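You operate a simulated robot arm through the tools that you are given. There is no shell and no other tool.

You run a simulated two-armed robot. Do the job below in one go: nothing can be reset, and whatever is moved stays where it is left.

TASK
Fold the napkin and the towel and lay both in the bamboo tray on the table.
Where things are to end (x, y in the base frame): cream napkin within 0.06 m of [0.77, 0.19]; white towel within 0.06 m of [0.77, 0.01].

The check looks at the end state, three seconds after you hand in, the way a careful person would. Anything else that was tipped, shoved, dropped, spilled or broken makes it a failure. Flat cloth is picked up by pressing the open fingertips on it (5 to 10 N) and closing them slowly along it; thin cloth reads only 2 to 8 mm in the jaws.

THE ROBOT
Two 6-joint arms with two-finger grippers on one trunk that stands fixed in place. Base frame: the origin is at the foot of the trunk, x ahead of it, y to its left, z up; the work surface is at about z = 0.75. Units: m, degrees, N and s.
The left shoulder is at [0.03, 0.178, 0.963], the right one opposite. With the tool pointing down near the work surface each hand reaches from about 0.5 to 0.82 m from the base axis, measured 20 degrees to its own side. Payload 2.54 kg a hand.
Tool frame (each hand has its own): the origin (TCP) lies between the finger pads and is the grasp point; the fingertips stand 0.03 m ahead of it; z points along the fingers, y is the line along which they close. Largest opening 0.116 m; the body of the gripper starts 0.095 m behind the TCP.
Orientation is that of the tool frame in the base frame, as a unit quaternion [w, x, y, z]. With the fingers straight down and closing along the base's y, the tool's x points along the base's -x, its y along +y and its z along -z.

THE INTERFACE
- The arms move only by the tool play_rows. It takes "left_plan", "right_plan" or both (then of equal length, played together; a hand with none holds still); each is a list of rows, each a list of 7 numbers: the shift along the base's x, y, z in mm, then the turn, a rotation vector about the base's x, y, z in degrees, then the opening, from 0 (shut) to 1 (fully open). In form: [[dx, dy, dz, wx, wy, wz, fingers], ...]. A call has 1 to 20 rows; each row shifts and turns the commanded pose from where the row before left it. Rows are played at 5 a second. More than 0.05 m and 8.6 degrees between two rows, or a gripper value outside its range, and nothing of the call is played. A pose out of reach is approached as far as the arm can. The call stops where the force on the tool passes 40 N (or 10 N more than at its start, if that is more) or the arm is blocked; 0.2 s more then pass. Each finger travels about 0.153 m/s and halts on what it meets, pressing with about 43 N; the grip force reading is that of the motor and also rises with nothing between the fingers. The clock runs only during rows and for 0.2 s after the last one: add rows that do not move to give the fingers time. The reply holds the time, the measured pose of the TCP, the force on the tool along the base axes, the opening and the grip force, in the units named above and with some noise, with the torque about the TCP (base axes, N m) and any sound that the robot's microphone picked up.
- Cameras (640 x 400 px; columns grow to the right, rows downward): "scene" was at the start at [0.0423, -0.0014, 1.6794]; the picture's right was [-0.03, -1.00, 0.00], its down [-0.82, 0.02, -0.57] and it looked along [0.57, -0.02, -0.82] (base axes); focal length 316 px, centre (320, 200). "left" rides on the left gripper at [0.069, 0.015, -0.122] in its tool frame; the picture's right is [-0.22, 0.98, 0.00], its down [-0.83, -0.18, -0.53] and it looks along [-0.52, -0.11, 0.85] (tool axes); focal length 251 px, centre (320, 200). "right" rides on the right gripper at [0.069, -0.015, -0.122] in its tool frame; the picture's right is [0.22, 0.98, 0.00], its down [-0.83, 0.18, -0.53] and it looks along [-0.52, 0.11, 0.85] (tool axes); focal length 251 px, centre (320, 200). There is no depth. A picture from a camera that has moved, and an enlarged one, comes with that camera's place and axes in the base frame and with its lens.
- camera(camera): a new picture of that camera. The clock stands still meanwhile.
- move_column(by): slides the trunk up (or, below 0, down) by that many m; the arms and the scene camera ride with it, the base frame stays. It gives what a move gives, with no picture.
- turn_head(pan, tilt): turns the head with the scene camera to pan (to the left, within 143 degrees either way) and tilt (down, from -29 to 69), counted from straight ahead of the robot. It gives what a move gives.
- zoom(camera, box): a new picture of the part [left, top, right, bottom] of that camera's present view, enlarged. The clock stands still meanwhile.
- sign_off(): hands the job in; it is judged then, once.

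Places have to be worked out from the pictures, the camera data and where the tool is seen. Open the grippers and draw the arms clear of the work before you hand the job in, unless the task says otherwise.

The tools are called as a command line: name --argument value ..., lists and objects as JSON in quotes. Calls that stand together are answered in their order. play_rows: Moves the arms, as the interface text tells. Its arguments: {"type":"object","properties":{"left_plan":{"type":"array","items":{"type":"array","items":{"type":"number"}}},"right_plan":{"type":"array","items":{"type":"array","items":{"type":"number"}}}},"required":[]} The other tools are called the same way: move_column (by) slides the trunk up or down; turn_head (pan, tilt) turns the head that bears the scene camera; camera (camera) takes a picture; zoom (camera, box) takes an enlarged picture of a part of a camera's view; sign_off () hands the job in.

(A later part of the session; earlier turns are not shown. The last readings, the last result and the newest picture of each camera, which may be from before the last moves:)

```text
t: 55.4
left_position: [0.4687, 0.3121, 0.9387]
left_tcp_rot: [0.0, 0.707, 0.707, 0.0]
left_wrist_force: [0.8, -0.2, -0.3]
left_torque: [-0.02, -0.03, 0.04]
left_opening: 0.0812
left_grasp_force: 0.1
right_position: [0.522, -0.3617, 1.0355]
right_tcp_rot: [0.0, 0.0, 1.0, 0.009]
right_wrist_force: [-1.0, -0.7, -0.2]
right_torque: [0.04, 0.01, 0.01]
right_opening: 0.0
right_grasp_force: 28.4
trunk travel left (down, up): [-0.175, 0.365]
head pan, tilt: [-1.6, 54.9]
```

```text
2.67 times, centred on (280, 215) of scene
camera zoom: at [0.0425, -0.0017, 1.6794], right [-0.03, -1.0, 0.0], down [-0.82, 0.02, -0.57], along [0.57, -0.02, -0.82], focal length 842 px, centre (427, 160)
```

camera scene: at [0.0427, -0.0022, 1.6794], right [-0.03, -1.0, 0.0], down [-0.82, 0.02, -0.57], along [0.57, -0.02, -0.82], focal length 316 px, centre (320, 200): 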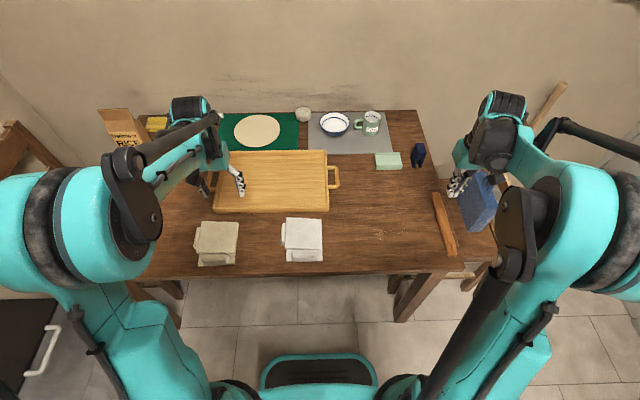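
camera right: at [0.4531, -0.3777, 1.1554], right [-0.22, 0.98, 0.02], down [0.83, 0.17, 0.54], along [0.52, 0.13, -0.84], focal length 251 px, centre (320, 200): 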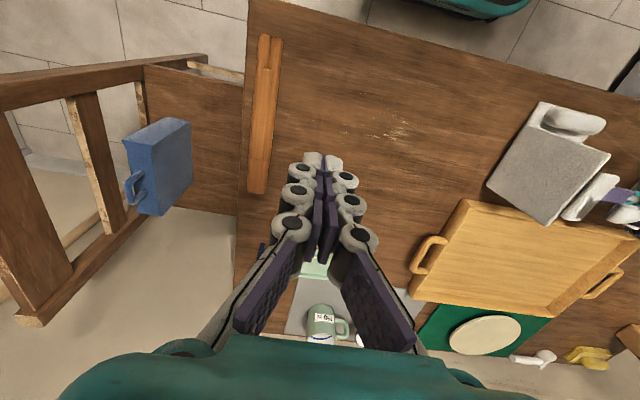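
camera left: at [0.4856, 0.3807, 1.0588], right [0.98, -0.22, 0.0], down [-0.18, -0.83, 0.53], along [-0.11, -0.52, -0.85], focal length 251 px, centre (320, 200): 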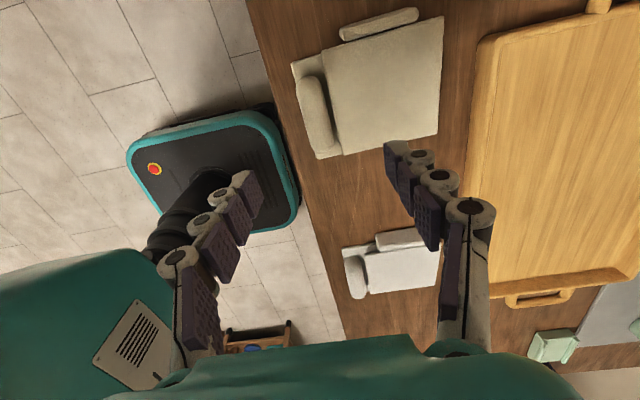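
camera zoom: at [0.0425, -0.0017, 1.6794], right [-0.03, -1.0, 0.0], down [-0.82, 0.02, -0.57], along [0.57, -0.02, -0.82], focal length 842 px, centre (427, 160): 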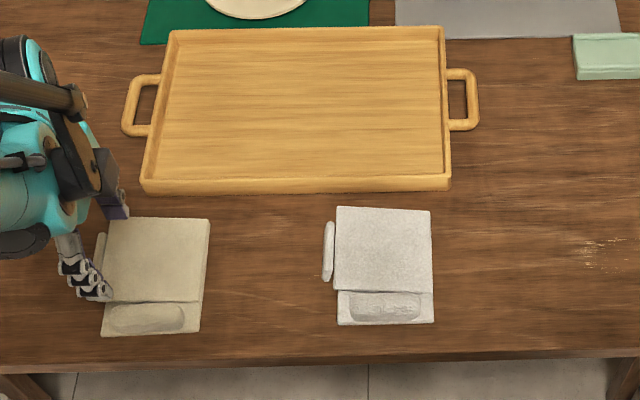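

The bulge is centred at about (0.470, 0.312), about 83 mm along y, 32 mm across and 30 mm tall. I'll lower the open fingers over it, stopping just above the cloth.

play_rows --left_plan '[[1, 0, -35, 0, 0, 0, 0.6], [0, 0, -35, 0, 0, 0, 0.5], [0, 0, -35, 0, 0, 0, 0.5], [0, 0, -23, 0, 0, 0, 0.5], [0, 0, 0, 0, 0, 0, 0.5]]'

camera --camera "left"

zoom --camera "scene" --box '[160, 190, 280, 290]'

```text
t: 56.6
left_position: [0.4699, 0.3123, 0.8089]
left_tcp_rot: [0.0, 0.707, 0.708, 0.0]
left_wrist_force: [-0.5, 0.0, 0.1]
left_torque: [-0.01, 0.01, 0.0]
left_opening: 0.0582
left_grasp_force: 0.0
right_position: [0.5212, -0.36, 1.034]
right_tcp_rot: [0.001, 0.0, 1.0, 0.009]
right_wrist_force: [-0.2, -0.3, 0.1]
right_torque: [0.03, -0.04, -0.04]
right_opening: 0.0
right_grasp_force: 28.6
trunk travel left (down, up): [-0.175, 0.365]
head pan, tilt: [-1.6, 54.9]
```

```text
taken
camera left: at [0.4854, 0.3813, 0.9306], right [0.98, -0.21, 0.0], down [-0.18, -0.83, 0.53], along [-0.11, -0.52, -0.85], focal length 251 px, centre (320, 200)
```

left: 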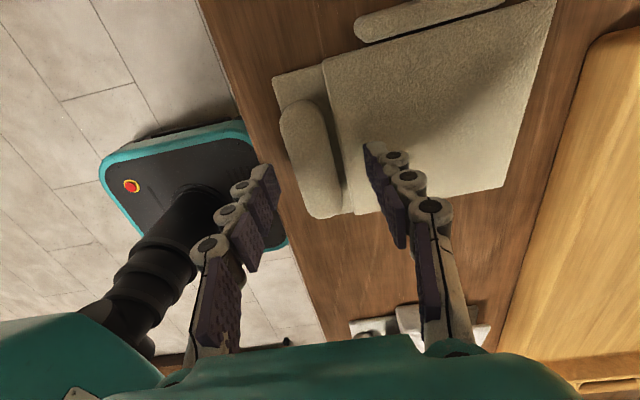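

```text
4.00 times, centred on (220, 240) of scene
camera zoom: at [0.0423, -0.0015, 1.6794], right [-0.03, -1.0, 0.0], down [-0.82, 0.02, -0.57], along [0.57, -0.02, -0.82], focal length 1262 px, centre (720, 40)
```

zoom: 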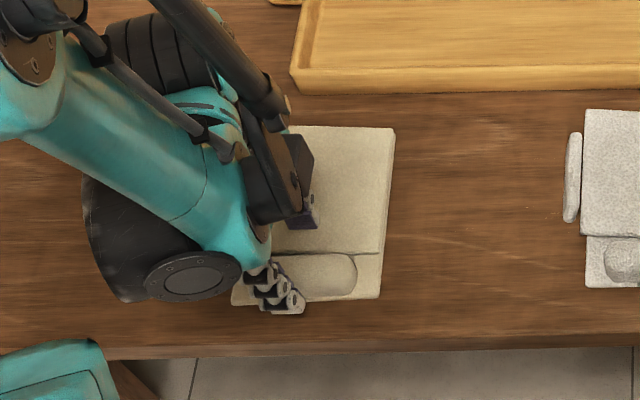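

The bulge is centred between the fingertips. I'll lower slowly to about z=0.794 and check the force before closing.

play_rows --left_plan '[[0, 1, -5, 0, 0, 0, 0.48], [0, 1, -5, 0, 0, 0, 0.46], [0, 0, -4, 0, 0, 0, 0.45], [0, 0, 0, 0, 0, 0, 0.45]]'

camera --camera "left"

```text
t: 57.6
left_position: [0.4683, 0.3144, 0.7955]
left_tcp_rot: [0.0, 0.706, 0.708, 0.0]
left_wrist_force: [9.8, 1.4, 18.9]
left_torque: [0.21, -0.87, -0.04]
left_opening: 0.0637
left_grasp_force: 7.6
right_position: [0.5205, -0.3616, 1.0345]
right_tcp_rot: [0.0, 0.0, 1.0, 0.009]
right_wrist_force: [-0.1, -0.7, 0.4]
right_torque: [0.01, 0.03, -0.04]
right_opening: 0.0001
right_grasp_force: 28.4
trunk travel left (down, up): [-0.175, 0.365]
head pan, tilt: [-1.6, 54.9]
```

```text
taken
camera left: at [0.4843, 0.3828, 0.9176], right [0.98, -0.21, 0.0], down [-0.18, -0.83, 0.53], along [-0.11, -0.52, -0.85], focal length 251 px, centre (320, 200)
```

left: 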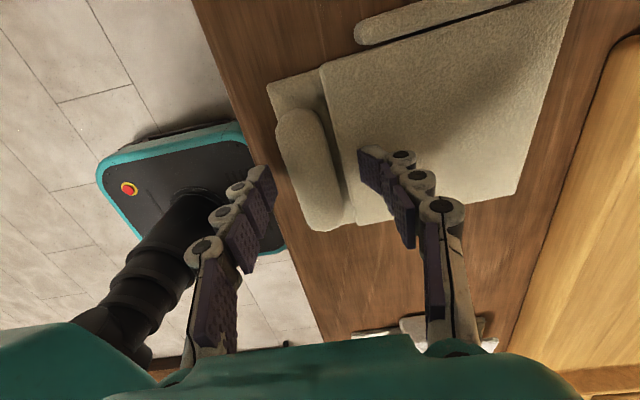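

The far fingertip is already pressing on the folded flap (19 N), because the flap slopes up toward its lip side. I'll lift 7 mm and shift toward the hinge side, where the flap lies lower.

play_rows --left_plan '[[0, 0, 4, 0, 0, 0, 0.48], [0, -6, 4, 0, 0, 0, 0.48], [0, -7, 1, 0, 0, 0, 0.48], [0, -7, 0, 0, 0, 0, 0.48], [0, 0, 0, 0, 0, 0, 0.48]]'

camera --camera "left"

zoom --camera "scene" --box '[160, 190, 280, 290]'

```text
t: 58.8
left_position: [0.4693, 0.2934, 0.8057]
left_tcp_rot: [0.0, 0.706, 0.708, 0.0]
left_wrist_force: [0.1, 0.8, -0.9]
left_torque: [-0.01, -0.02, 0.01]
left_opening: 0.0559
left_grasp_force: 0.1
right_position: [0.521, -0.3601, 1.0339]
right_tcp_rot: [0.0, 0.0, 1.0, 0.009]
right_wrist_force: [0.7, 0.1, 0.2]
right_torque: [-0.05, 0.05, -0.01]
right_opening: 0.0001
right_grasp_force: 28.5
trunk travel left (down, up): [-0.175, 0.365]
head pan, tilt: [-1.6, 54.9]
```

```text
taken
camera left: at [0.4842, 0.3628, 0.9269], right [0.98, -0.21, 0.0], down [-0.18, -0.83, 0.53], along [-0.11, -0.52, -0.85], focal length 251 px, centre (320, 200)
```

left: 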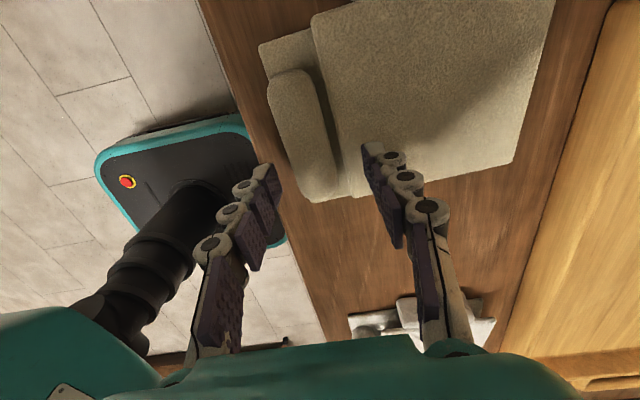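

```text
4.00 times, centred on (220, 240) of scene
camera zoom: at [0.0424, -0.0013, 1.6794], right [-0.03, -1.0, 0.0], down [-0.82, 0.02, -0.57], along [0.57, -0.02, -0.82], focal length 1262 px, centre (720, 40)
```

zoom: 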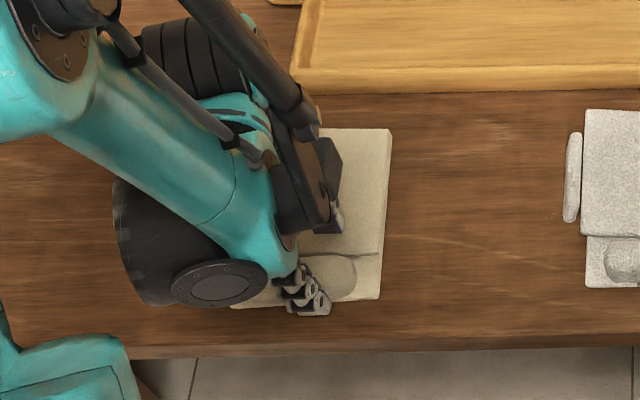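

I'm clear of contact and over the hinge-side half of the bulge. I'll creep down in 2 mm steps to find where the fingertip just touches.

play_rows --left_plan '[[-3, 0, -2, 0, 0, 0, 0.42], [0, 0, -2, 0, 0, 0, 0.4], [0, 0, -2, 0, 0, 0, 0.4], [0, 0, 0, 0, 0, 0, 0.4]]'

camera --camera "left"

```text
t: 59.8
left_position: [0.4643, 0.2928, 0.7996]
left_tcp_rot: [0.001, 0.706, 0.708, 0.001]
left_wrist_force: [2.0, 0.8, 9.5]
left_torque: [0.11, -0.34, 0.0]
left_opening: 0.0487
left_grasp_force: 2.0
right_position: [0.5217, -0.3615, 1.0357]
right_tcp_rot: [0.0, 0.001, 1.0, 0.009]
right_wrist_force: [0.4, 0.2, -0.1]
right_torque: [0.04, 0.01, 0.0]
right_opening: 0.0001
right_grasp_force: 29.3
trunk travel left (down, up): [-0.175, 0.365]
head pan, tilt: [-1.6, 54.9]
```

```text
taken
camera left: at [0.4812, 0.3628, 0.92], right [0.98, -0.21, 0.0], down [-0.18, -0.83, 0.53], along [-0.11, -0.52, -0.85], focal length 251 px, centre (320, 200)
```

left: 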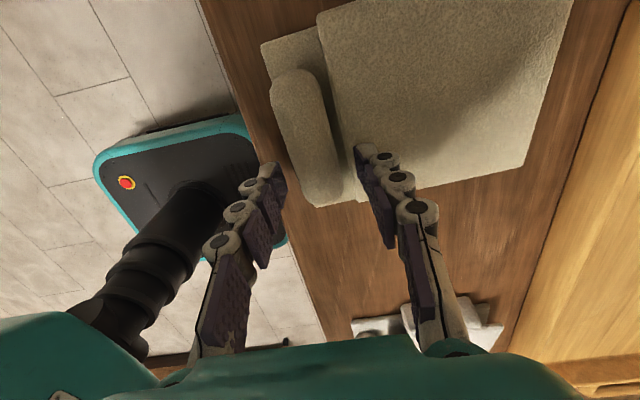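

Light contact of about 9 N shows the flap top is at z≈0.77, with the bulge reaching up to about 0.79. I'll raise 1.5 mm and close slowly on the bulge.

play_rows --left_plan '[[1, 0, 1.5, 0, 0, 0, 0.4], [0, 0, 0, 0, 0, 0, 0.36], [0, 0, 0, 0, 0, 0, 0.33], [0, 0, 0, 0, 0, 0, 0.3], [0, 0, 0, 0, 0, 0, 0.27], [0, 0, 0, 0, 0, 0, 0.24], [0, 0, 0, 0, 0, 0, 0.21], [0, 0, 0, 0, 0, 0, 0.18], [0, 0, 0, 0, 0, 0, 0.12], [0, 0, 0, 0, 0, 0, 0.06], [0, 0, 0, 0, 0, 0, 0.0], [0, 0, 0, 0, 0, 0, 0.0]]'

camera --camera "left"

zoom --camera "scene" --box '[160, 190, 280, 290]'

```text
t: 62.4
left_position: [0.4667, 0.2929, 0.7996]
left_tcp_rot: [0.001, 0.706, 0.708, 0.001]
left_wrist_force: [-0.3, 1.4, 3.1]
left_torque: [0.07, -0.05, 0.13]
left_opening: 0.0273
left_grasp_force: 42.4
right_position: [0.5217, -0.3608, 1.035]
right_tcp_rot: [0.0, 0.0, 1.0, 0.008]
right_wrist_force: [-0.4, -0.9, -0.1]
right_torque: [-0.02, 0.01, 0.0]
right_opening: 0.0001
right_grasp_force: 28.7
trunk travel left (down, up): [-0.175, 0.365]
head pan, tilt: [-1.6, 54.9]
```

```text
taken
camera left: at [0.4822, 0.3625, 0.9211], right [0.98, -0.21, 0.0], down [-0.18, -0.83, 0.53], along [-0.11, -0.52, -0.85], focal length 251 px, centre (320, 200)
```

left: 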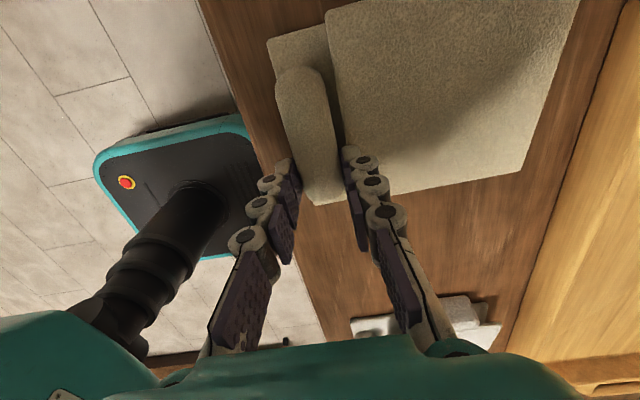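

```text
4.00 times, centred on (220, 240) of scene
camera zoom: at [0.0422, -0.0015, 1.6794], right [-0.03, -1.0, 0.0], down [-0.82, 0.02, -0.57], along [0.57, -0.02, -0.82], focal length 1262 px, centre (720, 40)
```

zoom: 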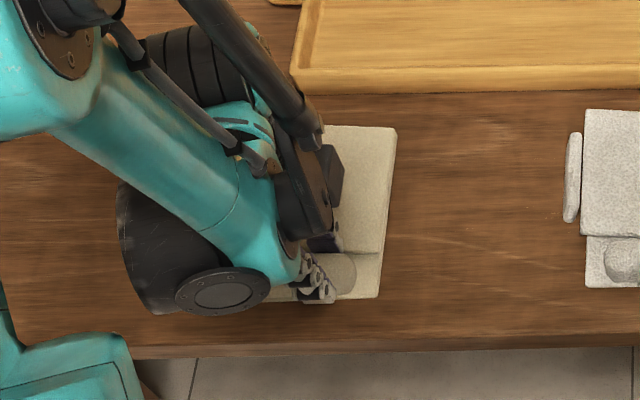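

The grip holds the bulge at 27 mm and 42 N, and the far finger now sits in the gap between the bulge and the flap. I'll loosen slightly, move toward the bulge's middle, go 5 mm deeper and close again for a firmer hold.

play_rows --left_plan '[[0, 0, 0, 0, 0, 0, 0.27], [0, 6, 0, 0, 0, 0, 0.27], [0, 6, 0, 0, 0, 0, 0.27], [0, 0, -3, 0, 0, 0, 0.27], [0, 0, -3, 0, 0, 0, 0.27], [0, 0, 0, 0, 0, 0, 0.27]]'

```text
t: 63.8
left_position: [0.4672, 0.3041, 0.7949]
left_tcp_rot: [0.001, 0.707, 0.707, 0.0]
left_wrist_force: [12.1, 0.9, 25.7]
left_torque: [0.37, -0.86, 0.0]
left_opening: 0.0428
left_grasp_force: 7.4
right_position: [0.5214, -0.3609, 1.0346]
right_tcp_rot: [0.0, 0.0, 1.0, 0.009]
right_wrist_force: [0.0, 0.8, 0.9]
right_torque: [0.02, 0.0, 0.0]
right_opening: 0.0003
right_grasp_force: 28.8
trunk travel left (down, up): [-0.175, 0.365]
head pan, tilt: [-1.6, 54.9]
```

The far finger doesn't fit deeper (25 N on the flap). I'll go back up 6 mm and close at the depth that held well.

play_rows --left_plan '[[0, 0, 3, 0, 0, 0, 0.3], [0, 0, 3, 0, 0, 0, 0.3], [0, 0, 0, 0, 0, 0, 0.27], [0, 0, 0, 0, 0, 0, 0.24], [0, 0, 0, 0, 0, 0, 0.21], [0, 0, 0, 0, 0, 0, 0.16], [0, 0, 0, 0, 0, 0, 0.1], [0, 0, 0, 0, 0, 0, 0.0], [0, 0, 0, 0, 0, 0, 0.0]]'

camera --camera "left"

```text
t: 65.8
left_position: [0.4673, 0.3035, 0.8016]
left_tcp_rot: [0.0, 0.707, 0.708, 0.0]
left_wrist_force: [-1.0, -1.2, 0.0]
left_torque: [0.0, 0.03, -0.03]
left_opening: 0.027
left_grasp_force: 43.0
right_position: [0.5211, -0.3594, 1.0342]
right_tcp_rot: [0.0, 0.0, 1.0, 0.008]
right_wrist_force: [0.5, -0.3, -0.1]
right_torque: [-0.01, -0.04, 0.03]
right_opening: 0.0
right_grasp_force: 28.4
trunk travel left (down, up): [-0.175, 0.365]
head pan, tilt: [-1.6, 54.9]
```

```text
taken
camera left: at [0.4834, 0.3739, 0.9219], right [0.98, -0.21, 0.0], down [-0.18, -0.83, 0.53], along [-0.11, -0.52, -0.85], focal length 251 px, centre (320, 200)
```

left: 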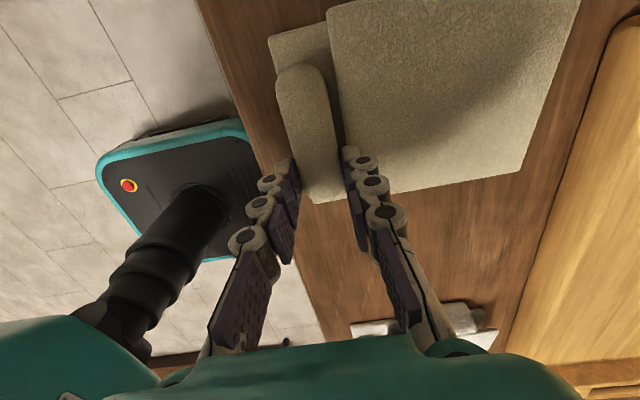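

The napkin followed the hand by 11 mm, so the grip is on the hinge-side part of the bulge, firm at 43 N. I'll lift 20 mm slowly and see how it hangs.

play_rows --left_plan '[[0, 0, 4, 0, 0, 0, 0], [0, 0, 4, 0, 0, 0, 0], [0, 0, 6, 0, 0, 0, 0], [0, 0, 6, 0, 0, 0, 0], [0, 0, 0, 0, 0, 0, 0]]'

camera --camera "left"

zoom --camera "scene" --box '[160, 140, 400, 290]'

```text
t: 67.0
left_position: [0.467, 0.3048, 0.8202]
left_tcp_rot: [0.0, 0.707, 0.707, -0.002]
left_wrist_force: [-0.5, 0.3, -1.8]
left_torque: [-0.04, 0.12, -0.01]
left_opening: 0.0268
left_grasp_force: 43.2
right_position: [0.5211, -0.3602, 1.0341]
right_tcp_rot: [0.001, 0.0, 1.0, 0.009]
right_wrist_force: [0.0, -0.7, 0.5]
right_torque: [0.02, 0.01, -0.03]
right_opening: 0.0
right_grasp_force: 28.4
trunk travel left (down, up): [-0.175, 0.365]
head pan, tilt: [-1.6, 54.9]
```

```text
taken
camera left: at [0.4833, 0.3742, 0.9422], right [0.98, -0.21, 0.0], down [-0.18, -0.83, 0.53], along [-0.11, -0.52, -0.85], focal length 251 px, centre (320, 200)
```

left: 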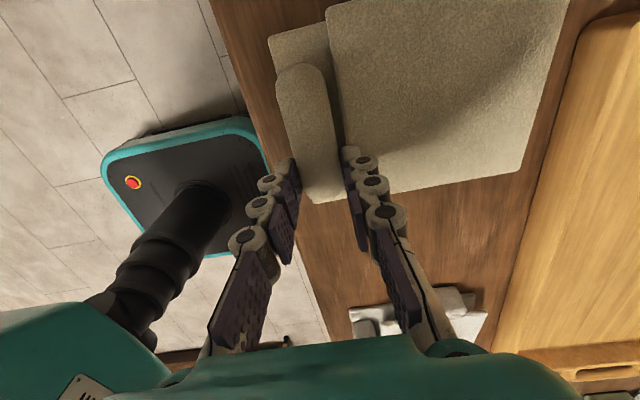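

```text
2.67 times, centred on (280, 215) of scene
camera zoom: at [0.0425, -0.0013, 1.6794], right [-0.03, -1.0, 0.0], down [-0.82, 0.02, -0.57], along [0.57, -0.02, -0.82], focal length 842 px, centre (427, 160)
```

zoom: 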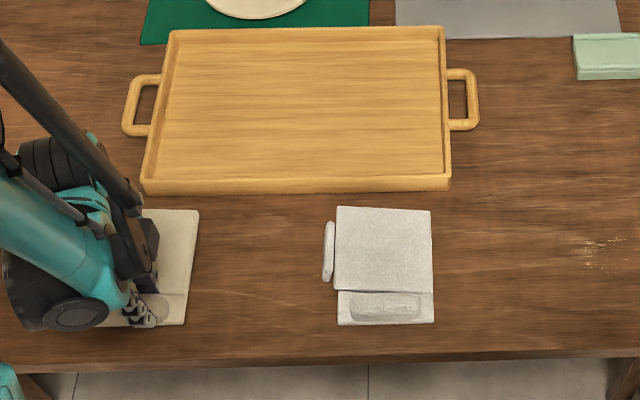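

The napkin lifts flat and rigid with the hand, reading about 1.8 N. Its panel centre is about 65 mm ahead and 27 mm left of the TCP. I'll raise it to clear the tray rim.

play_rows --left_plan '[[0, 0, 14, 0, 0, 0, 0], [0, 0, 18, 0, 0, 0, 0], [0, 0, 18, 0, 0, 0, 0], [0, 0, 18, 0, 0, 0, 0], [0, 0, 12, 0, 0, 0, 0], [0, 0, 0, 0, 0, 0, 0]]'

camera --camera "left"

camera --camera "scene"

```text
t: 68.4
left_position: [0.4675, 0.3072, 0.9001]
left_tcp_rot: [0.0, 0.707, 0.708, 0.0]
left_wrist_force: [-0.2, -0.4, -1.4]
left_torque: [-0.02, 0.1, 0.01]
left_opening: 0.0268
left_grasp_force: 42.6
right_position: [0.5204, -0.3612, 1.0341]
right_tcp_rot: [0.0, 0.0, 1.0, 0.009]
right_wrist_force: [-0.1, 0.9, 0.4]
right_torque: [-0.02, -0.01, -0.02]
right_opening: 0.0002
right_grasp_force: 28.8
trunk travel left (down, up): [-0.175, 0.365]
head pan, tilt: [-1.6, 54.9]
```

```text
taken
camera left: at [0.4833, 0.3753, 1.021], right [0.98, -0.21, 0.0], down [-0.18, -0.83, 0.53], along [-0.11, -0.52, -0.85], focal length 251 px, centre (320, 200)
```

left: 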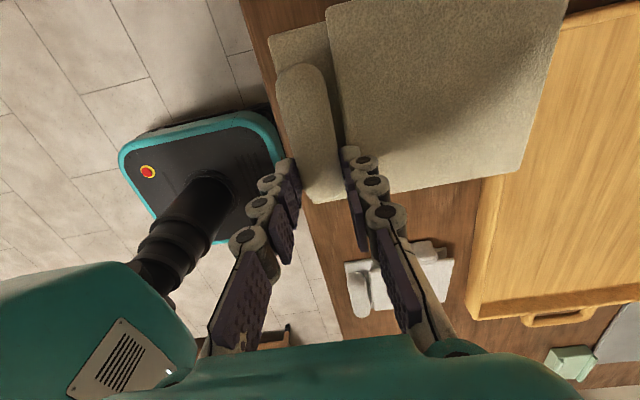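

```text
taken
camera scene: at [0.0427, -0.0013, 1.6794], right [-0.03, -1.0, 0.0], down [-0.82, 0.02, -0.57], along [0.57, -0.02, -0.82], focal length 316 px, centre (320, 200)
```

scene: 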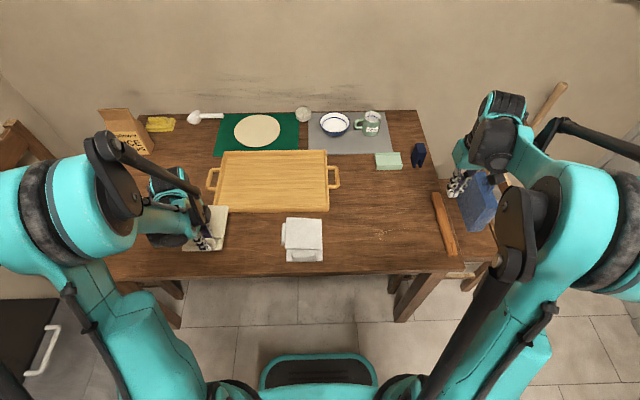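

The napkin is steady at height. I'll carry it over the tray so its centre arrives above (0.77, 0.20).

play_rows --left_plan '[[12, -7, 0, 0, 0, 0, 0], [23, -13, 0, 0, 0, 0, 0], [24, -13.3, 0, 0, 0, 0, 0], [24, -13.3, 0, 0, 0, 0, 0], [24, -13.3, 0, 0, 0, 0, 0], [24, -13.3, 0, 0, 0, 0, 0], [24, -13.3, 0, 0, 0, 0, 0], [24, -13.3, 0, 0, 0, 0, 0], [24, -13.3, 0, 0, 0, 0, 0], [22, -13, 0, 0, 0, 0, 0], [12, -6, 0, 0, 0, 0, 0], [0, 0, 0, 0, 0, 0, 0]]'

camera --camera "left"

zoom --camera "scene" --box '[160, 110, 400, 260]'

camera --camera "right"

```text
t: 71.0
left_position: [0.7037, 0.1713, 0.903]
left_tcp_rot: [0.0, 0.707, 0.708, 0.001]
left_wrist_force: [-0.1, 0.3, -2.6]
left_torque: [-0.07, 0.08, 0.02]
left_opening: 0.0268
left_grasp_force: 42.9
right_position: [0.5217, -0.3602, 1.0349]
right_tcp_rot: [-0.001, 0.0, 1.0, 0.009]
right_wrist_force: [-0.4, 0.3, -0.1]
right_torque: [0.0, -0.02, 0.02]
right_opening: 0.0
right_grasp_force: 29.1
trunk travel left (down, up): [-0.175, 0.365]
head pan, tilt: [-1.6, 54.9]
```

```text
taken
camera left: at [0.7199, 0.2412, 1.0233], right [0.98, -0.21, 0.0], down [-0.18, -0.83, 0.53], along [-0.11, -0.52, -0.85], focal length 251 px, centre (320, 200)
```

left: 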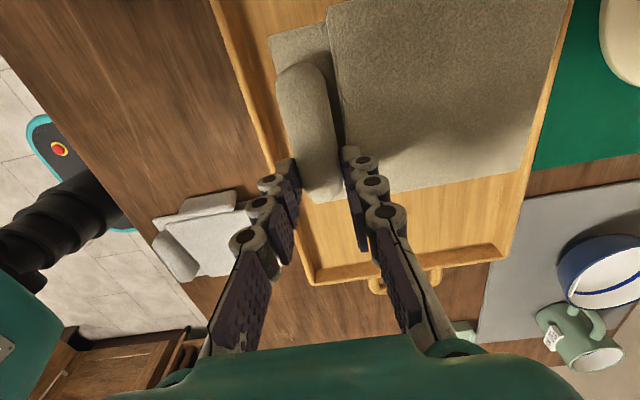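

```text
2.67 times, centred on (280, 185) of scene
camera zoom: at [0.0424, -0.0014, 1.6794], right [-0.03, -1.0, 0.0], down [-0.82, 0.02, -0.57], along [0.57, -0.02, -0.82], focal length 842 px, centre (427, 240)
```

zoom: 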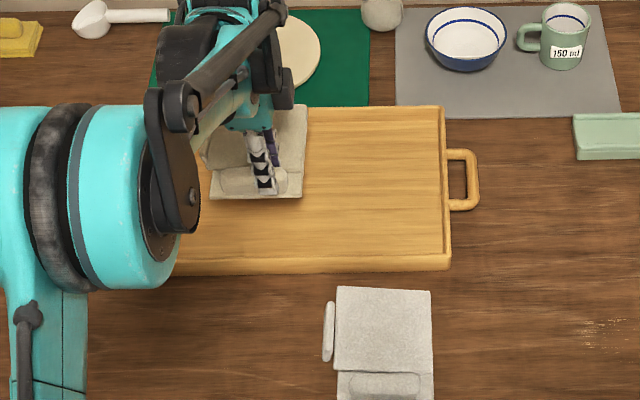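

```text
taken
camera right: at [0.4531, -0.3777, 1.1554], right [-0.22, 0.98, 0.02], down [0.83, 0.17, 0.54], along [0.52, 0.13, -0.84], focal length 251 px, centre (320, 200)
```

right: 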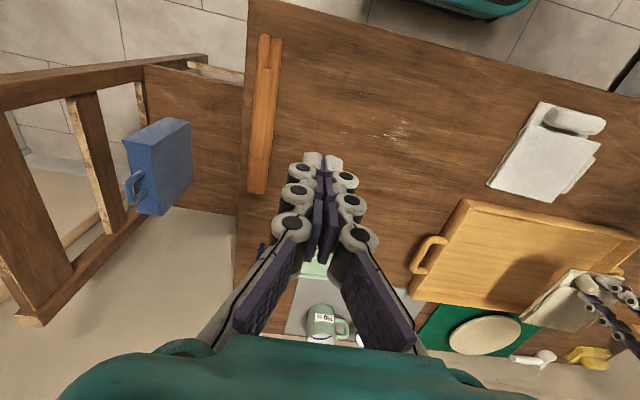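

The napkin is above the left-centre of the tray with clear margins on all sides. I'll lower it, quickly at first and then gently.

play_rows --left_plan '[[0, 0, -18, 0, 0, 0, 0], [0, 0, -18, 0, 0, 0, 0], [0, 0, -18, 0, 0, 0, 0], [0, 0, -14, 0, 0, 0, 0], [0, 0, -8, 0, 0, 0, 0], [0, 0, -4, 0, 0, 0, 0], [0, 0, 0, 0, 0, 0, 0]]'

camera --camera "left"

```text
t: 72.6
left_position: [0.7029, 0.1737, 0.8212]
left_tcp_rot: [0.0, 0.706, 0.708, 0.0]
left_wrist_force: [0.2, 0.5, -1.6]
left_torque: [-0.01, 0.1, 0.0]
left_opening: 0.0268
left_grasp_force: 42.6
right_position: [0.522, -0.3605, 1.0346]
right_tcp_rot: [0.0, 0.0, 1.0, 0.009]
right_wrist_force: [-0.7, 0.2, -0.3]
right_torque: [0.0, -0.03, -0.02]
right_opening: 0.0
right_grasp_force: 28.7
trunk travel left (down, up): [-0.175, 0.365]
head pan, tilt: [-1.6, 54.9]
```

```text
taken
camera left: at [0.7197, 0.2428, 0.9421], right [0.98, -0.21, 0.0], down [-0.18, -0.83, 0.53], along [-0.11, -0.52, -0.85], focal length 251 px, centre (320, 200)
```

left: 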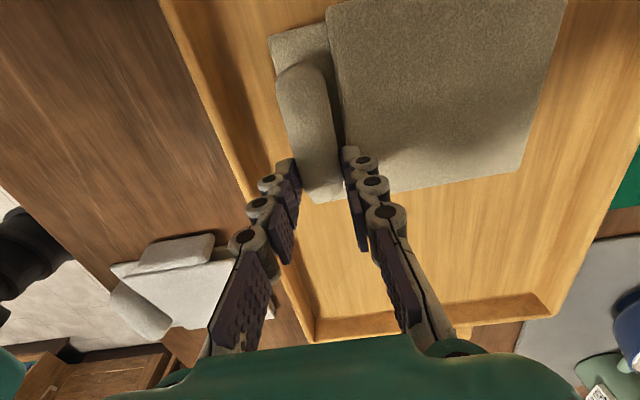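

There's no contact yet; the cloth's underside should be at about z=0.77. I'll go on in 3 mm steps.

play_rows --left_plan '[[0, 0, -3, 0, 0, 0, 0], [0, 0, -3, 0, 0, 0, 0], [0, 0, -2, 0, 0, 0, 0], [0, 0, 0, 0, 0, 0, 0]]'

```text
t: 73.6
left_position: [0.7047, 0.1717, 0.8113]
left_tcp_rot: [0.0, 0.706, 0.708, -0.001]
left_wrist_force: [0.8, 0.5, -1.1]
left_torque: [-0.01, 0.01, -0.03]
left_opening: 0.0267
left_grasp_force: 43.1
right_position: [0.5218, -0.3602, 1.0338]
right_tcp_rot: [0.001, -0.001, 1.0, 0.009]
right_wrist_force: [1.0, 0.6, 0.3]
right_torque: [-0.01, 0.01, 0.02]
right_opening: 0.0
right_grasp_force: 28.7
trunk travel left (down, up): [-0.175, 0.365]
head pan, tilt: [-1.6, 54.9]
```

The cloth may be just touching, since the torque has dropped to about zero. A few more small steps will tell.

play_rows --left_plan '[[0, 0, -2, 0, 0, 0, 0], [0, 0, -2, 0, 0, 0, 0], [0, 0, 0, 0, 0, 0, 0]]'

```text
t: 74.4
left_position: [0.7044, 0.172, 0.8096]
left_tcp_rot: [0.0, 0.707, 0.707, 0.0]
left_wrist_force: [1.0, 1.2, 4.2]
left_torque: [0.2, -0.21, -0.01]
left_opening: 0.0266
left_grasp_force: 43.1
right_position: [0.5213, -0.3612, 1.0343]
right_tcp_rot: [0.0, 0.001, 1.0, 0.009]
right_wrist_force: [-0.6, 0.0, 0.3]
right_torque: [-0.03, -0.01, 0.03]
right_opening: 0.0003
right_grasp_force: 29.0
trunk travel left (down, up): [-0.175, 0.365]
head pan, tilt: [-1.6, 54.9]
```

The napkin is resting on the tray floor (about +4 N). I'll open just enough to free the bulge, then rise straight up.

play_rows --left_plan '[[0, 0, 1, 0, 0, 0, 0.25], [0, 0, 0, 0, 0, 0, 0.27], [0, 0, 2, 0, 0, 0, 0.28], [0, 0, 4, 0, 0, 0, 0.3], [0, 0, 6, 0, 0, 0, 0.34], [0, 0, 10, 0, 0, 0, 0.4], [0, 0, 15, 0, 0, 0, 0.4], [0, 0, 0, 0, 0, 0, 0.4]]'

camera --camera "left"

zoom --camera "scene" --box '[160, 110, 400, 260]'

```text
t: 76.2
left_position: [0.705, 0.1728, 0.8464]
left_tcp_rot: [0.0, 0.706, 0.708, 0.0]
left_wrist_force: [1.0, 0.1, -0.3]
left_torque: [0.01, 0.0, 0.02]
left_opening: 0.046
left_grasp_force: 0.0
right_position: [0.5223, -0.3607, 1.0342]
right_tcp_rot: [0.001, 0.001, 1.0, 0.008]
right_wrist_force: [-0.3, -0.9, 0.6]
right_torque: [0.01, 0.04, 0.03]
right_opening: 0.0
right_grasp_force: 28.5
trunk travel left (down, up): [-0.175, 0.365]
head pan, tilt: [-1.6, 54.9]
```

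```text
taken
camera left: at [0.7202, 0.2422, 0.9681], right [0.98, -0.21, 0.0], down [-0.18, -0.83, 0.53], along [-0.11, -0.52, -0.85], focal length 251 px, centre (320, 200)
```

left: 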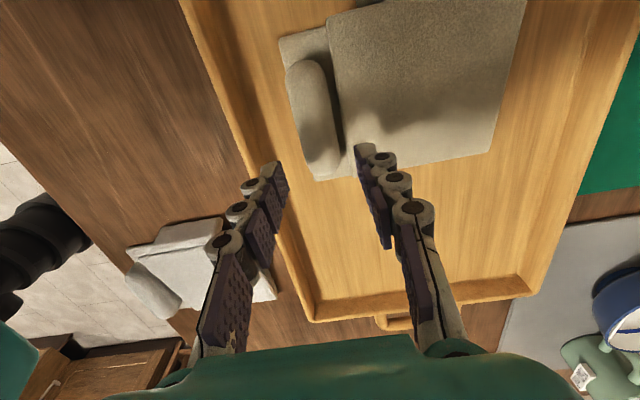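

```text
2.67 times, centred on (280, 185) of scene
camera zoom: at [0.0427, -0.0014, 1.6794], right [-0.03, -1.0, 0.0], down [-0.82, 0.02, -0.57], along [0.57, -0.02, -0.82], focal length 842 px, centre (427, 240)
```

zoom: 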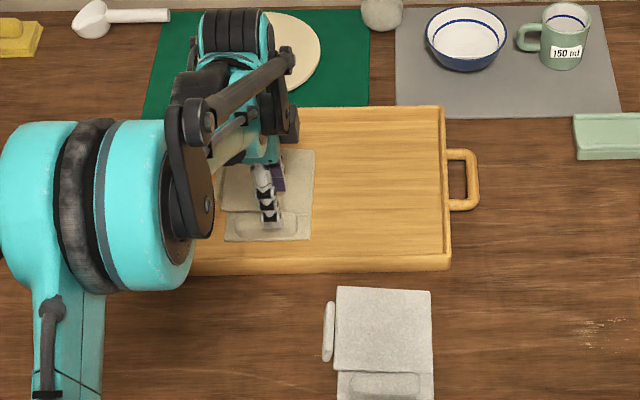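

The napkin lies folded inside the tray and the fingers are clear. I'll rise, then move over the towel's bulge at about (0.471, 0.033).

play_rows --left_plan '[[0, 0, 30, 0, 0, 0, 0.5], [0, 0, 35, 0, 0, 0, 0.6], [0, 0, 20, 0, 0, 0, 0.6], [-26, -15.5, 0, 0, 0, 0, 0.6], [-26, -15.5, 0, 0, 0, 0, 0.6], [-26, -15.5, 0, 0, 0, 0, 0.6], [-26, -15.5, 0, 0, 0, 0, 0.6], [-26, -15.5, 0, 0, 0, 0, 0.6], [-26, -15.5, 0, 0, 0, 0, 0.6], [-26, -15.5, 0, 0, 0, 0, 0.6], [-26, -15.5, 0, 0, 0, 0, 0.6], [-26, -15.5, 0, 0, 0, 0, 0.6], [0, 0, 0, 0, 0, 0, 0.6]]'

camera --camera "left"

zoom --camera "scene" --box '[160, 110, 400, 260]'

```text
t: 79.0
left_position: [0.4706, 0.0316, 0.9287]
left_tcp_rot: [0.001, 0.706, 0.708, 0.0]
left_wrist_force: [0.3, 0.2, -0.8]
left_torque: [-0.01, 0.03, -0.01]
left_opening: 0.0696
left_grasp_force: 0.0
right_position: [0.5229, -0.3611, 1.034]
right_tcp_rot: [0.0, -0.001, 1.0, 0.009]
right_wrist_force: [0.4, 0.5, -1.2]
right_torque: [-0.02, 0.0, -0.02]
right_opening: 0.0
right_grasp_force: 28.5
trunk travel left (down, up): [-0.175, 0.365]
head pan, tilt: [-1.6, 54.9]
```

```text
taken
camera left: at [0.4868, 0.1016, 1.051], right [0.98, -0.21, 0.0], down [-0.18, -0.83, 0.53], along [-0.11, -0.52, -0.85], focal length 251 px, centre (320, 200)
```

left: 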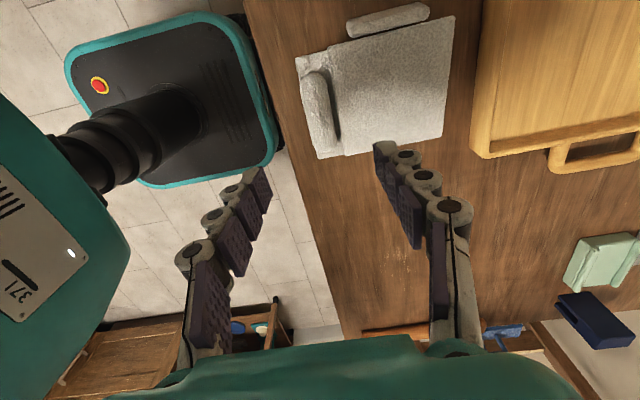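

```text
2.67 times, centred on (280, 185) of scene
camera zoom: at [0.0429, -0.0012, 1.6794], right [-0.03, -1.0, 0.0], down [-0.82, 0.02, -0.57], along [0.57, -0.02, -0.82], focal length 842 px, centre (427, 240)
```

zoom: 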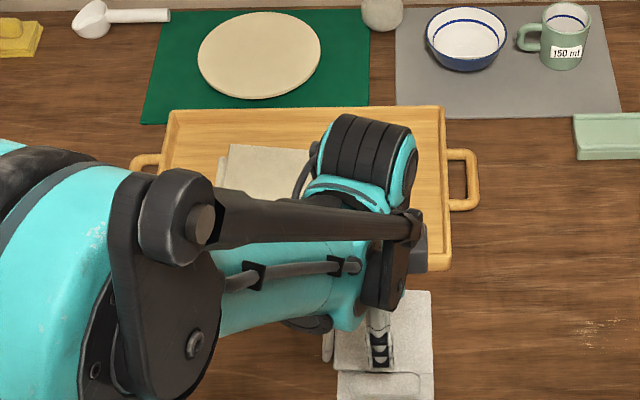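

The bulge is at about (0.472, 0.039), just left of the hand's centreline. I'll lower to just above the flap.

play_rows --left_plan '[[0.5, 1, -35, 0, 0, 0, 0.5], [0.5, 1, -35, 0, 0, 0, 0.45], [0, 1, -30, 0, 0, 0, 0.42], [0, 0, -18, 0, 0, 0, 0.42], [0, 0, 0, 0, 0, 0, 0.42]]'

camera --camera "left"

```text
t: 80.2
left_position: [0.4723, 0.0371, 0.8132]
left_tcp_rot: [0.0, 0.706, 0.708, 0.0]
left_wrist_force: [-0.1, 0.0, 0.6]
left_torque: [0.0, 0.0, 0.02]
left_opening: 0.0486
left_grasp_force: 0.0
right_position: [0.5212, -0.3619, 1.0343]
right_tcp_rot: [0.0, 0.0, 1.0, 0.008]
right_wrist_force: [0.0, 0.5, -0.1]
right_torque: [-0.02, 0.02, -0.01]
right_opening: 0.0
right_grasp_force: 28.4
trunk travel left (down, up): [-0.175, 0.365]
head pan, tilt: [-1.6, 54.9]
```

```text
taken
camera left: at [0.4884, 0.1055, 0.9344], right [0.98, -0.21, 0.0], down [-0.18, -0.83, 0.53], along [-0.11, -0.52, -0.85], focal length 251 px, centre (320, 200)
```

left: 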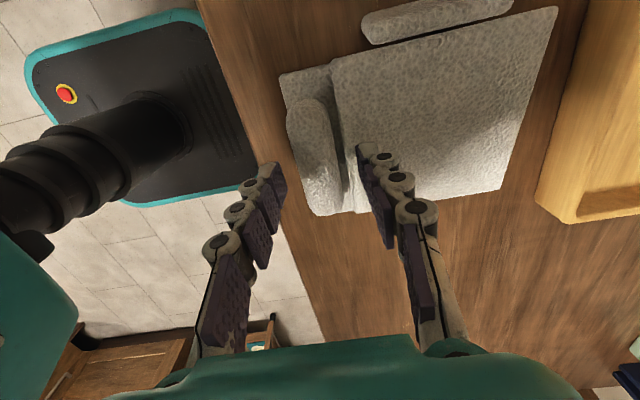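

The bulge sits between the fingers. I'll move 4 mm toward the near side to stay off the flap, and lower to z≈0.802.

play_rows --left_plan '[[-2, 0, -4, 0, 0, 0, 0.4], [-2, 0, -4, 0, 0, 0, 0.38], [0, 0, -3, 0, 0, 0, 0.37], [0, 0, 0, 0, 0, 0, 0.37]]'

```text
t: 81.2
left_position: [0.4683, 0.0363, 0.8011]
left_tcp_rot: [0.0, 0.707, 0.707, 0.0]
left_wrist_force: [5.1, 0.5, 16.8]
left_torque: [0.17, -0.59, -0.04]
left_opening: 0.0482
left_grasp_force: 3.5
right_position: [0.5215, -0.3611, 1.0356]
right_tcp_rot: [0.0, 0.0, 1.0, 0.009]
right_wrist_force: [0.0, -0.9, 0.5]
right_torque: [0.02, 0.0, 0.0]
right_opening: 0.0001
right_grasp_force: 28.8
trunk travel left (down, up): [-0.175, 0.365]
head pan, tilt: [-1.6, 54.9]
```

There's 17 N on the flap here, so it sits slightly higher. I'll raise 3 mm and close slowly along it.

play_rows --left_plan '[[0, 0, 3, 0, 0, 0, 0.4], [0, 0, 0, 0, 0, 0, 0.37], [0, 0, 0, 0, 0, 0, 0.34], [0, 0, 0, 0, 0, 0, 0.31], [0, 0, 0, 0, 0, 0, 0.28], [0, 0, 0, 0, 0, 0, 0.25], [0, 0, 0, 0, 0, 0, 0.22], [0, 0, 0, 0, 0, 0, 0.18], [0, 0, 0, 0, 0, 0, 0.12], [0, 0, 0, 0, 0, 0, 0.06], [0, 0, 0, 0, 0, 0, 0.0], [0, 0, 0, 0, 0, 0, 0.0]]'

camera --camera "left"

```text
t: 83.8
left_position: [0.467, 0.0355, 0.8053]
left_tcp_rot: [-0.001, 0.707, 0.708, -0.001]
left_wrist_force: [0.7, 0.0, 1.9]
left_torque: [0.03, -0.07, -0.05]
left_opening: 0.0268
left_grasp_force: 43.0
right_position: [0.5225, -0.3623, 1.0322]
right_tcp_rot: [0.0, -0.001, 1.0, 0.009]
right_wrist_force: [0.0, -0.2, -0.3]
right_torque: [0.0, 0.0, -0.01]
right_opening: 0.0
right_grasp_force: 28.5
trunk travel left (down, up): [-0.175, 0.365]
head pan, tilt: [-1.6, 54.9]
```

```text
taken
camera left: at [0.4838, 0.1052, 0.9258], right [0.98, -0.21, 0.0], down [-0.18, -0.83, 0.53], along [-0.11, -0.52, -0.85], focal length 251 px, centre (320, 200)
```

left: 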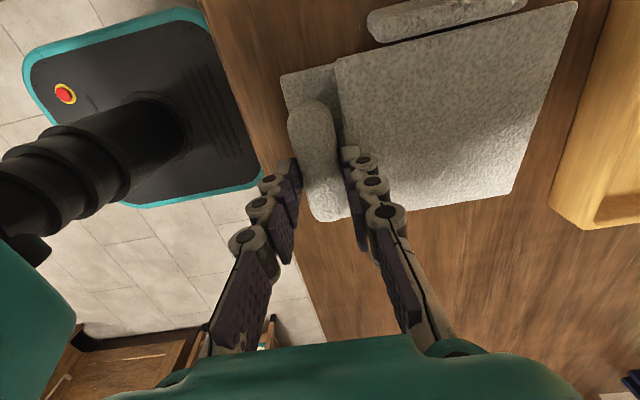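

The towel's bulge is gripped (26.8 mm, 43 N). I'll lift slowly by 20 mm and check how it hangs.

play_rows --left_plan '[[0, 0, 4, 0, 0, 0, 0], [0, 0, 4, 0, 0, 0, 0], [0, 0, 6, 0, 0, 0, 0], [0, 0, 6, 0, 0, 0, 0], [0, 0, 0, 0, 0, 0, 0]]'

camera --camera "left"

camera --camera "right"

```text
t: 85.0
left_position: [0.4666, 0.0364, 0.8249]
left_tcp_rot: [0.0, 0.707, 0.708, -0.001]
left_wrist_force: [0.1, 0.6, -0.8]
left_torque: [-0.01, 0.1, -0.03]
left_opening: 0.0273
left_grasp_force: 43.2
right_position: [0.5203, -0.3604, 1.035]
right_tcp_rot: [0.0, 0.001, 1.0, 0.008]
right_wrist_force: [0.0, -0.3, 0.7]
right_torque: [-0.03, -0.02, -0.02]
right_opening: 0.0
right_grasp_force: 29.0
trunk travel left (down, up): [-0.175, 0.365]
head pan, tilt: [-1.6, 54.9]
```

```text
taken
camera left: at [0.4834, 0.1059, 0.946], right [0.98, -0.21, 0.0], down [-0.18, -0.83, 0.53], along [-0.11, -0.52, -0.85], focal length 251 px, centre (320, 200)
```

left: 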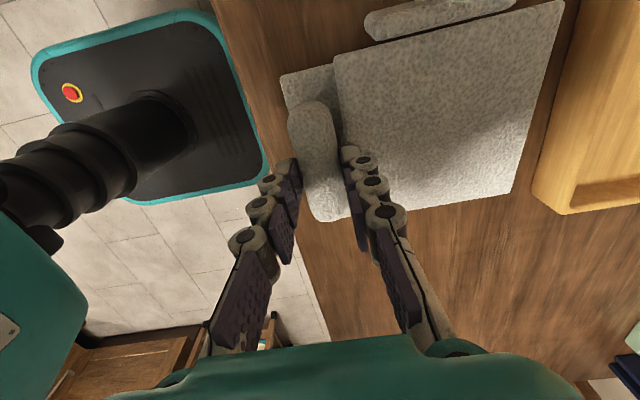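

```text
taken
camera right: at [0.4532, -0.3777, 1.1553], right [-0.22, 0.98, 0.02], down [0.83, 0.17, 0.54], along [0.52, 0.13, -0.84], focal length 251 px, centre (320, 200)
```

right: 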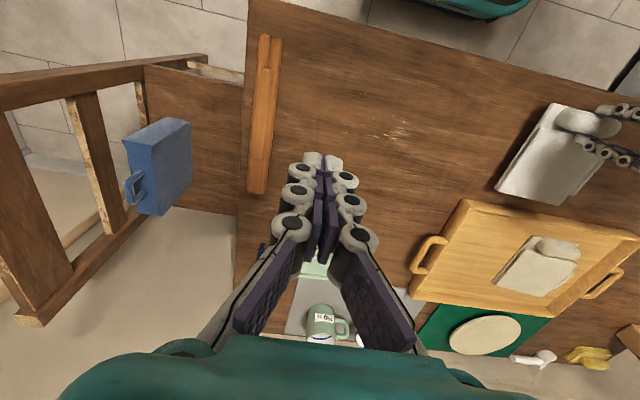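

The towel lifts, with perhaps a slight droop at the far edge. I'll lift further and compare.

play_rows --left_plan '[[0, 0, 10, 0, 0, 0, 0], [0, 0, 14, 0, 0, 0, 0], [0, 0, 14, 0, 0, 0, 0], [0, 0, 14, 0, 0, 0, 0], [0, 0, 14, 0, 0, 0, 0], [0, 0, 10, 0, 0, 0, 0], [0, 0, 0, 0, 0, 0, 0]]'

camera --camera "left"

zoom --camera "right" --box '[400, 60, 640, 260]'

```text
t: 86.6
left_position: [0.4662, 0.0374, 0.9022]
left_tcp_rot: [0.0, 0.707, 0.707, 0.0]
left_wrist_force: [-0.1, -0.8, -0.8]
left_torque: [-0.01, 0.08, 0.01]
left_opening: 0.027
left_grasp_force: 43.4
right_position: [0.5219, -0.36, 1.0343]
right_tcp_rot: [0.001, 0.0, 1.0, 0.009]
right_wrist_force: [0.4, -0.2, 0.0]
right_torque: [0.0, 0.0, 0.02]
right_opening: 0.0001
right_grasp_force: 28.5
trunk travel left (down, up): [-0.175, 0.365]
head pan, tilt: [-1.6, 54.9]
```

```text
taken
camera left: at [0.4833, 0.1063, 1.0236], right [0.98, -0.21, 0.0], down [-0.18, -0.83, 0.53], along [-0.11, -0.52, -0.85], focal length 251 px, centre (320, 200)
```

left: 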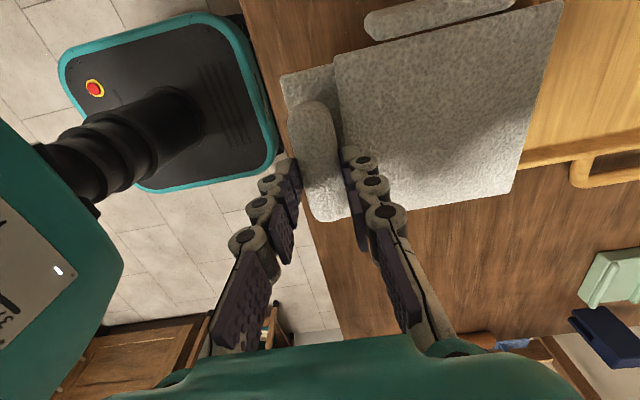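

```text
2.00 times, centred on (520, 160) of right
camera zoom: at [0.4532, -0.3777, 1.1553], right [-0.22, 0.98, 0.02], down [0.83, 0.17, 0.54], along [0.52, 0.13, -0.84], focal length 503 px, centre (-80, 280)
```

zoom: 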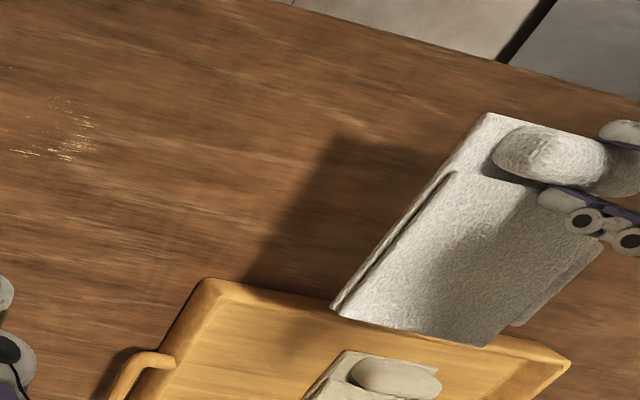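

The towel is stable in the air, level apart from a slight droop, with its centre about 66 mm ahead of the TCP. I'll carry it straight ahead over the tray's right part, aiming for a centre of about (0.77, 0.038).

play_rows --left_plan '[[12, 0, 0, 0, 0, 0, 0], [23, 0, 0, 0, 0, 0, 0], [24, 0, 0, 0, 0, 0, 0], [24, 0, 0, 0, 0, 0, 0], [24, -1, 0, 0, 0, 0, 0], [24, -1, 0, 0, 0, 0, 0], [24, -1, 0, 0, 0, 0, 0], [24, 0, 0, 0, 0, 0, 0], [24, 0, 0, 0, 0, 0, 0], [23, 0, 0, 0, 0, 0, 0], [12, 0, 0, 0, 0, 0, 0], [0, 0, 0, 0, 0, 0, 0]]'

camera --camera "left"

zoom --camera "scene" --box '[160, 110, 400, 260]'

zoom --camera "right" --box '[380, 140, 640, 340]'

```text
t: 89.2
left_position: [0.7057, 0.0333, 0.9025]
left_tcp_rot: [0.0, 0.707, 0.707, 0.001]
left_wrist_force: [-0.5, 0.7, -1.3]
left_torque: [-0.04, 0.11, -0.01]
left_opening: 0.0268
left_grasp_force: 42.4
right_position: [0.5217, -0.3603, 1.0347]
right_tcp_rot: [0.0, -0.001, 1.0, 0.008]
right_wrist_force: [0.3, 0.3, 1.1]
right_torque: [-0.01, 0.01, 0.01]
right_opening: 0.0001
right_grasp_force: 29.0
trunk travel left (down, up): [-0.175, 0.365]
head pan, tilt: [-1.6, 54.9]
```

```text
taken
camera left: at [0.7214, 0.1022, 1.0243], right [0.98, -0.21, 0.0], down [-0.18, -0.83, 0.53], along [-0.11, -0.52, -0.85], focal length 251 px, centre (320, 200)
```

left: 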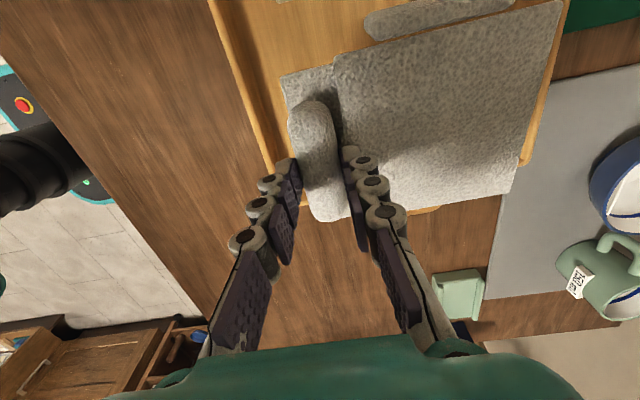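

```text
2.67 times, centred on (280, 185) of scene
camera zoom: at [0.0426, -0.0015, 1.6794], right [-0.03, -1.0, 0.0], down [-0.82, 0.02, -0.57], along [0.57, -0.02, -0.82], focal length 842 px, centre (427, 240)
```

zoom: 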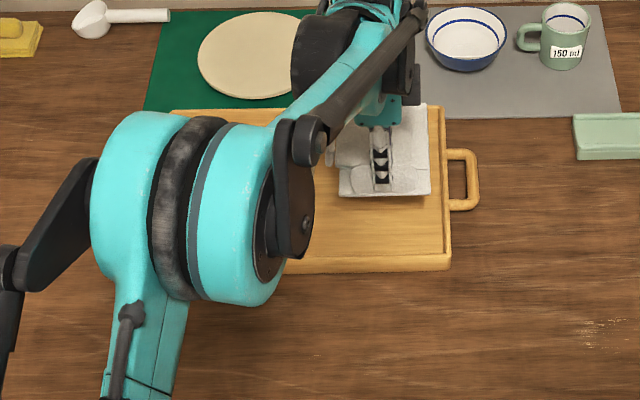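

```text
2.00 times, centred on (510, 240) of right
camera zoom: at [0.4532, -0.3777, 1.1554], right [-0.22, 0.98, 0.02], down [0.83, 0.17, 0.54], along [0.52, 0.13, -0.84], focal length 503 px, centre (-60, 120)
```

zoom: 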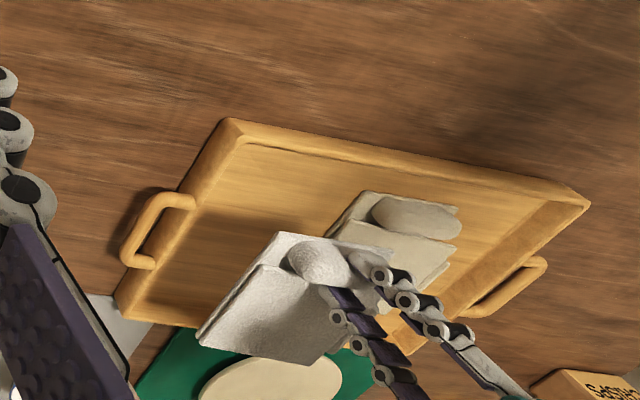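

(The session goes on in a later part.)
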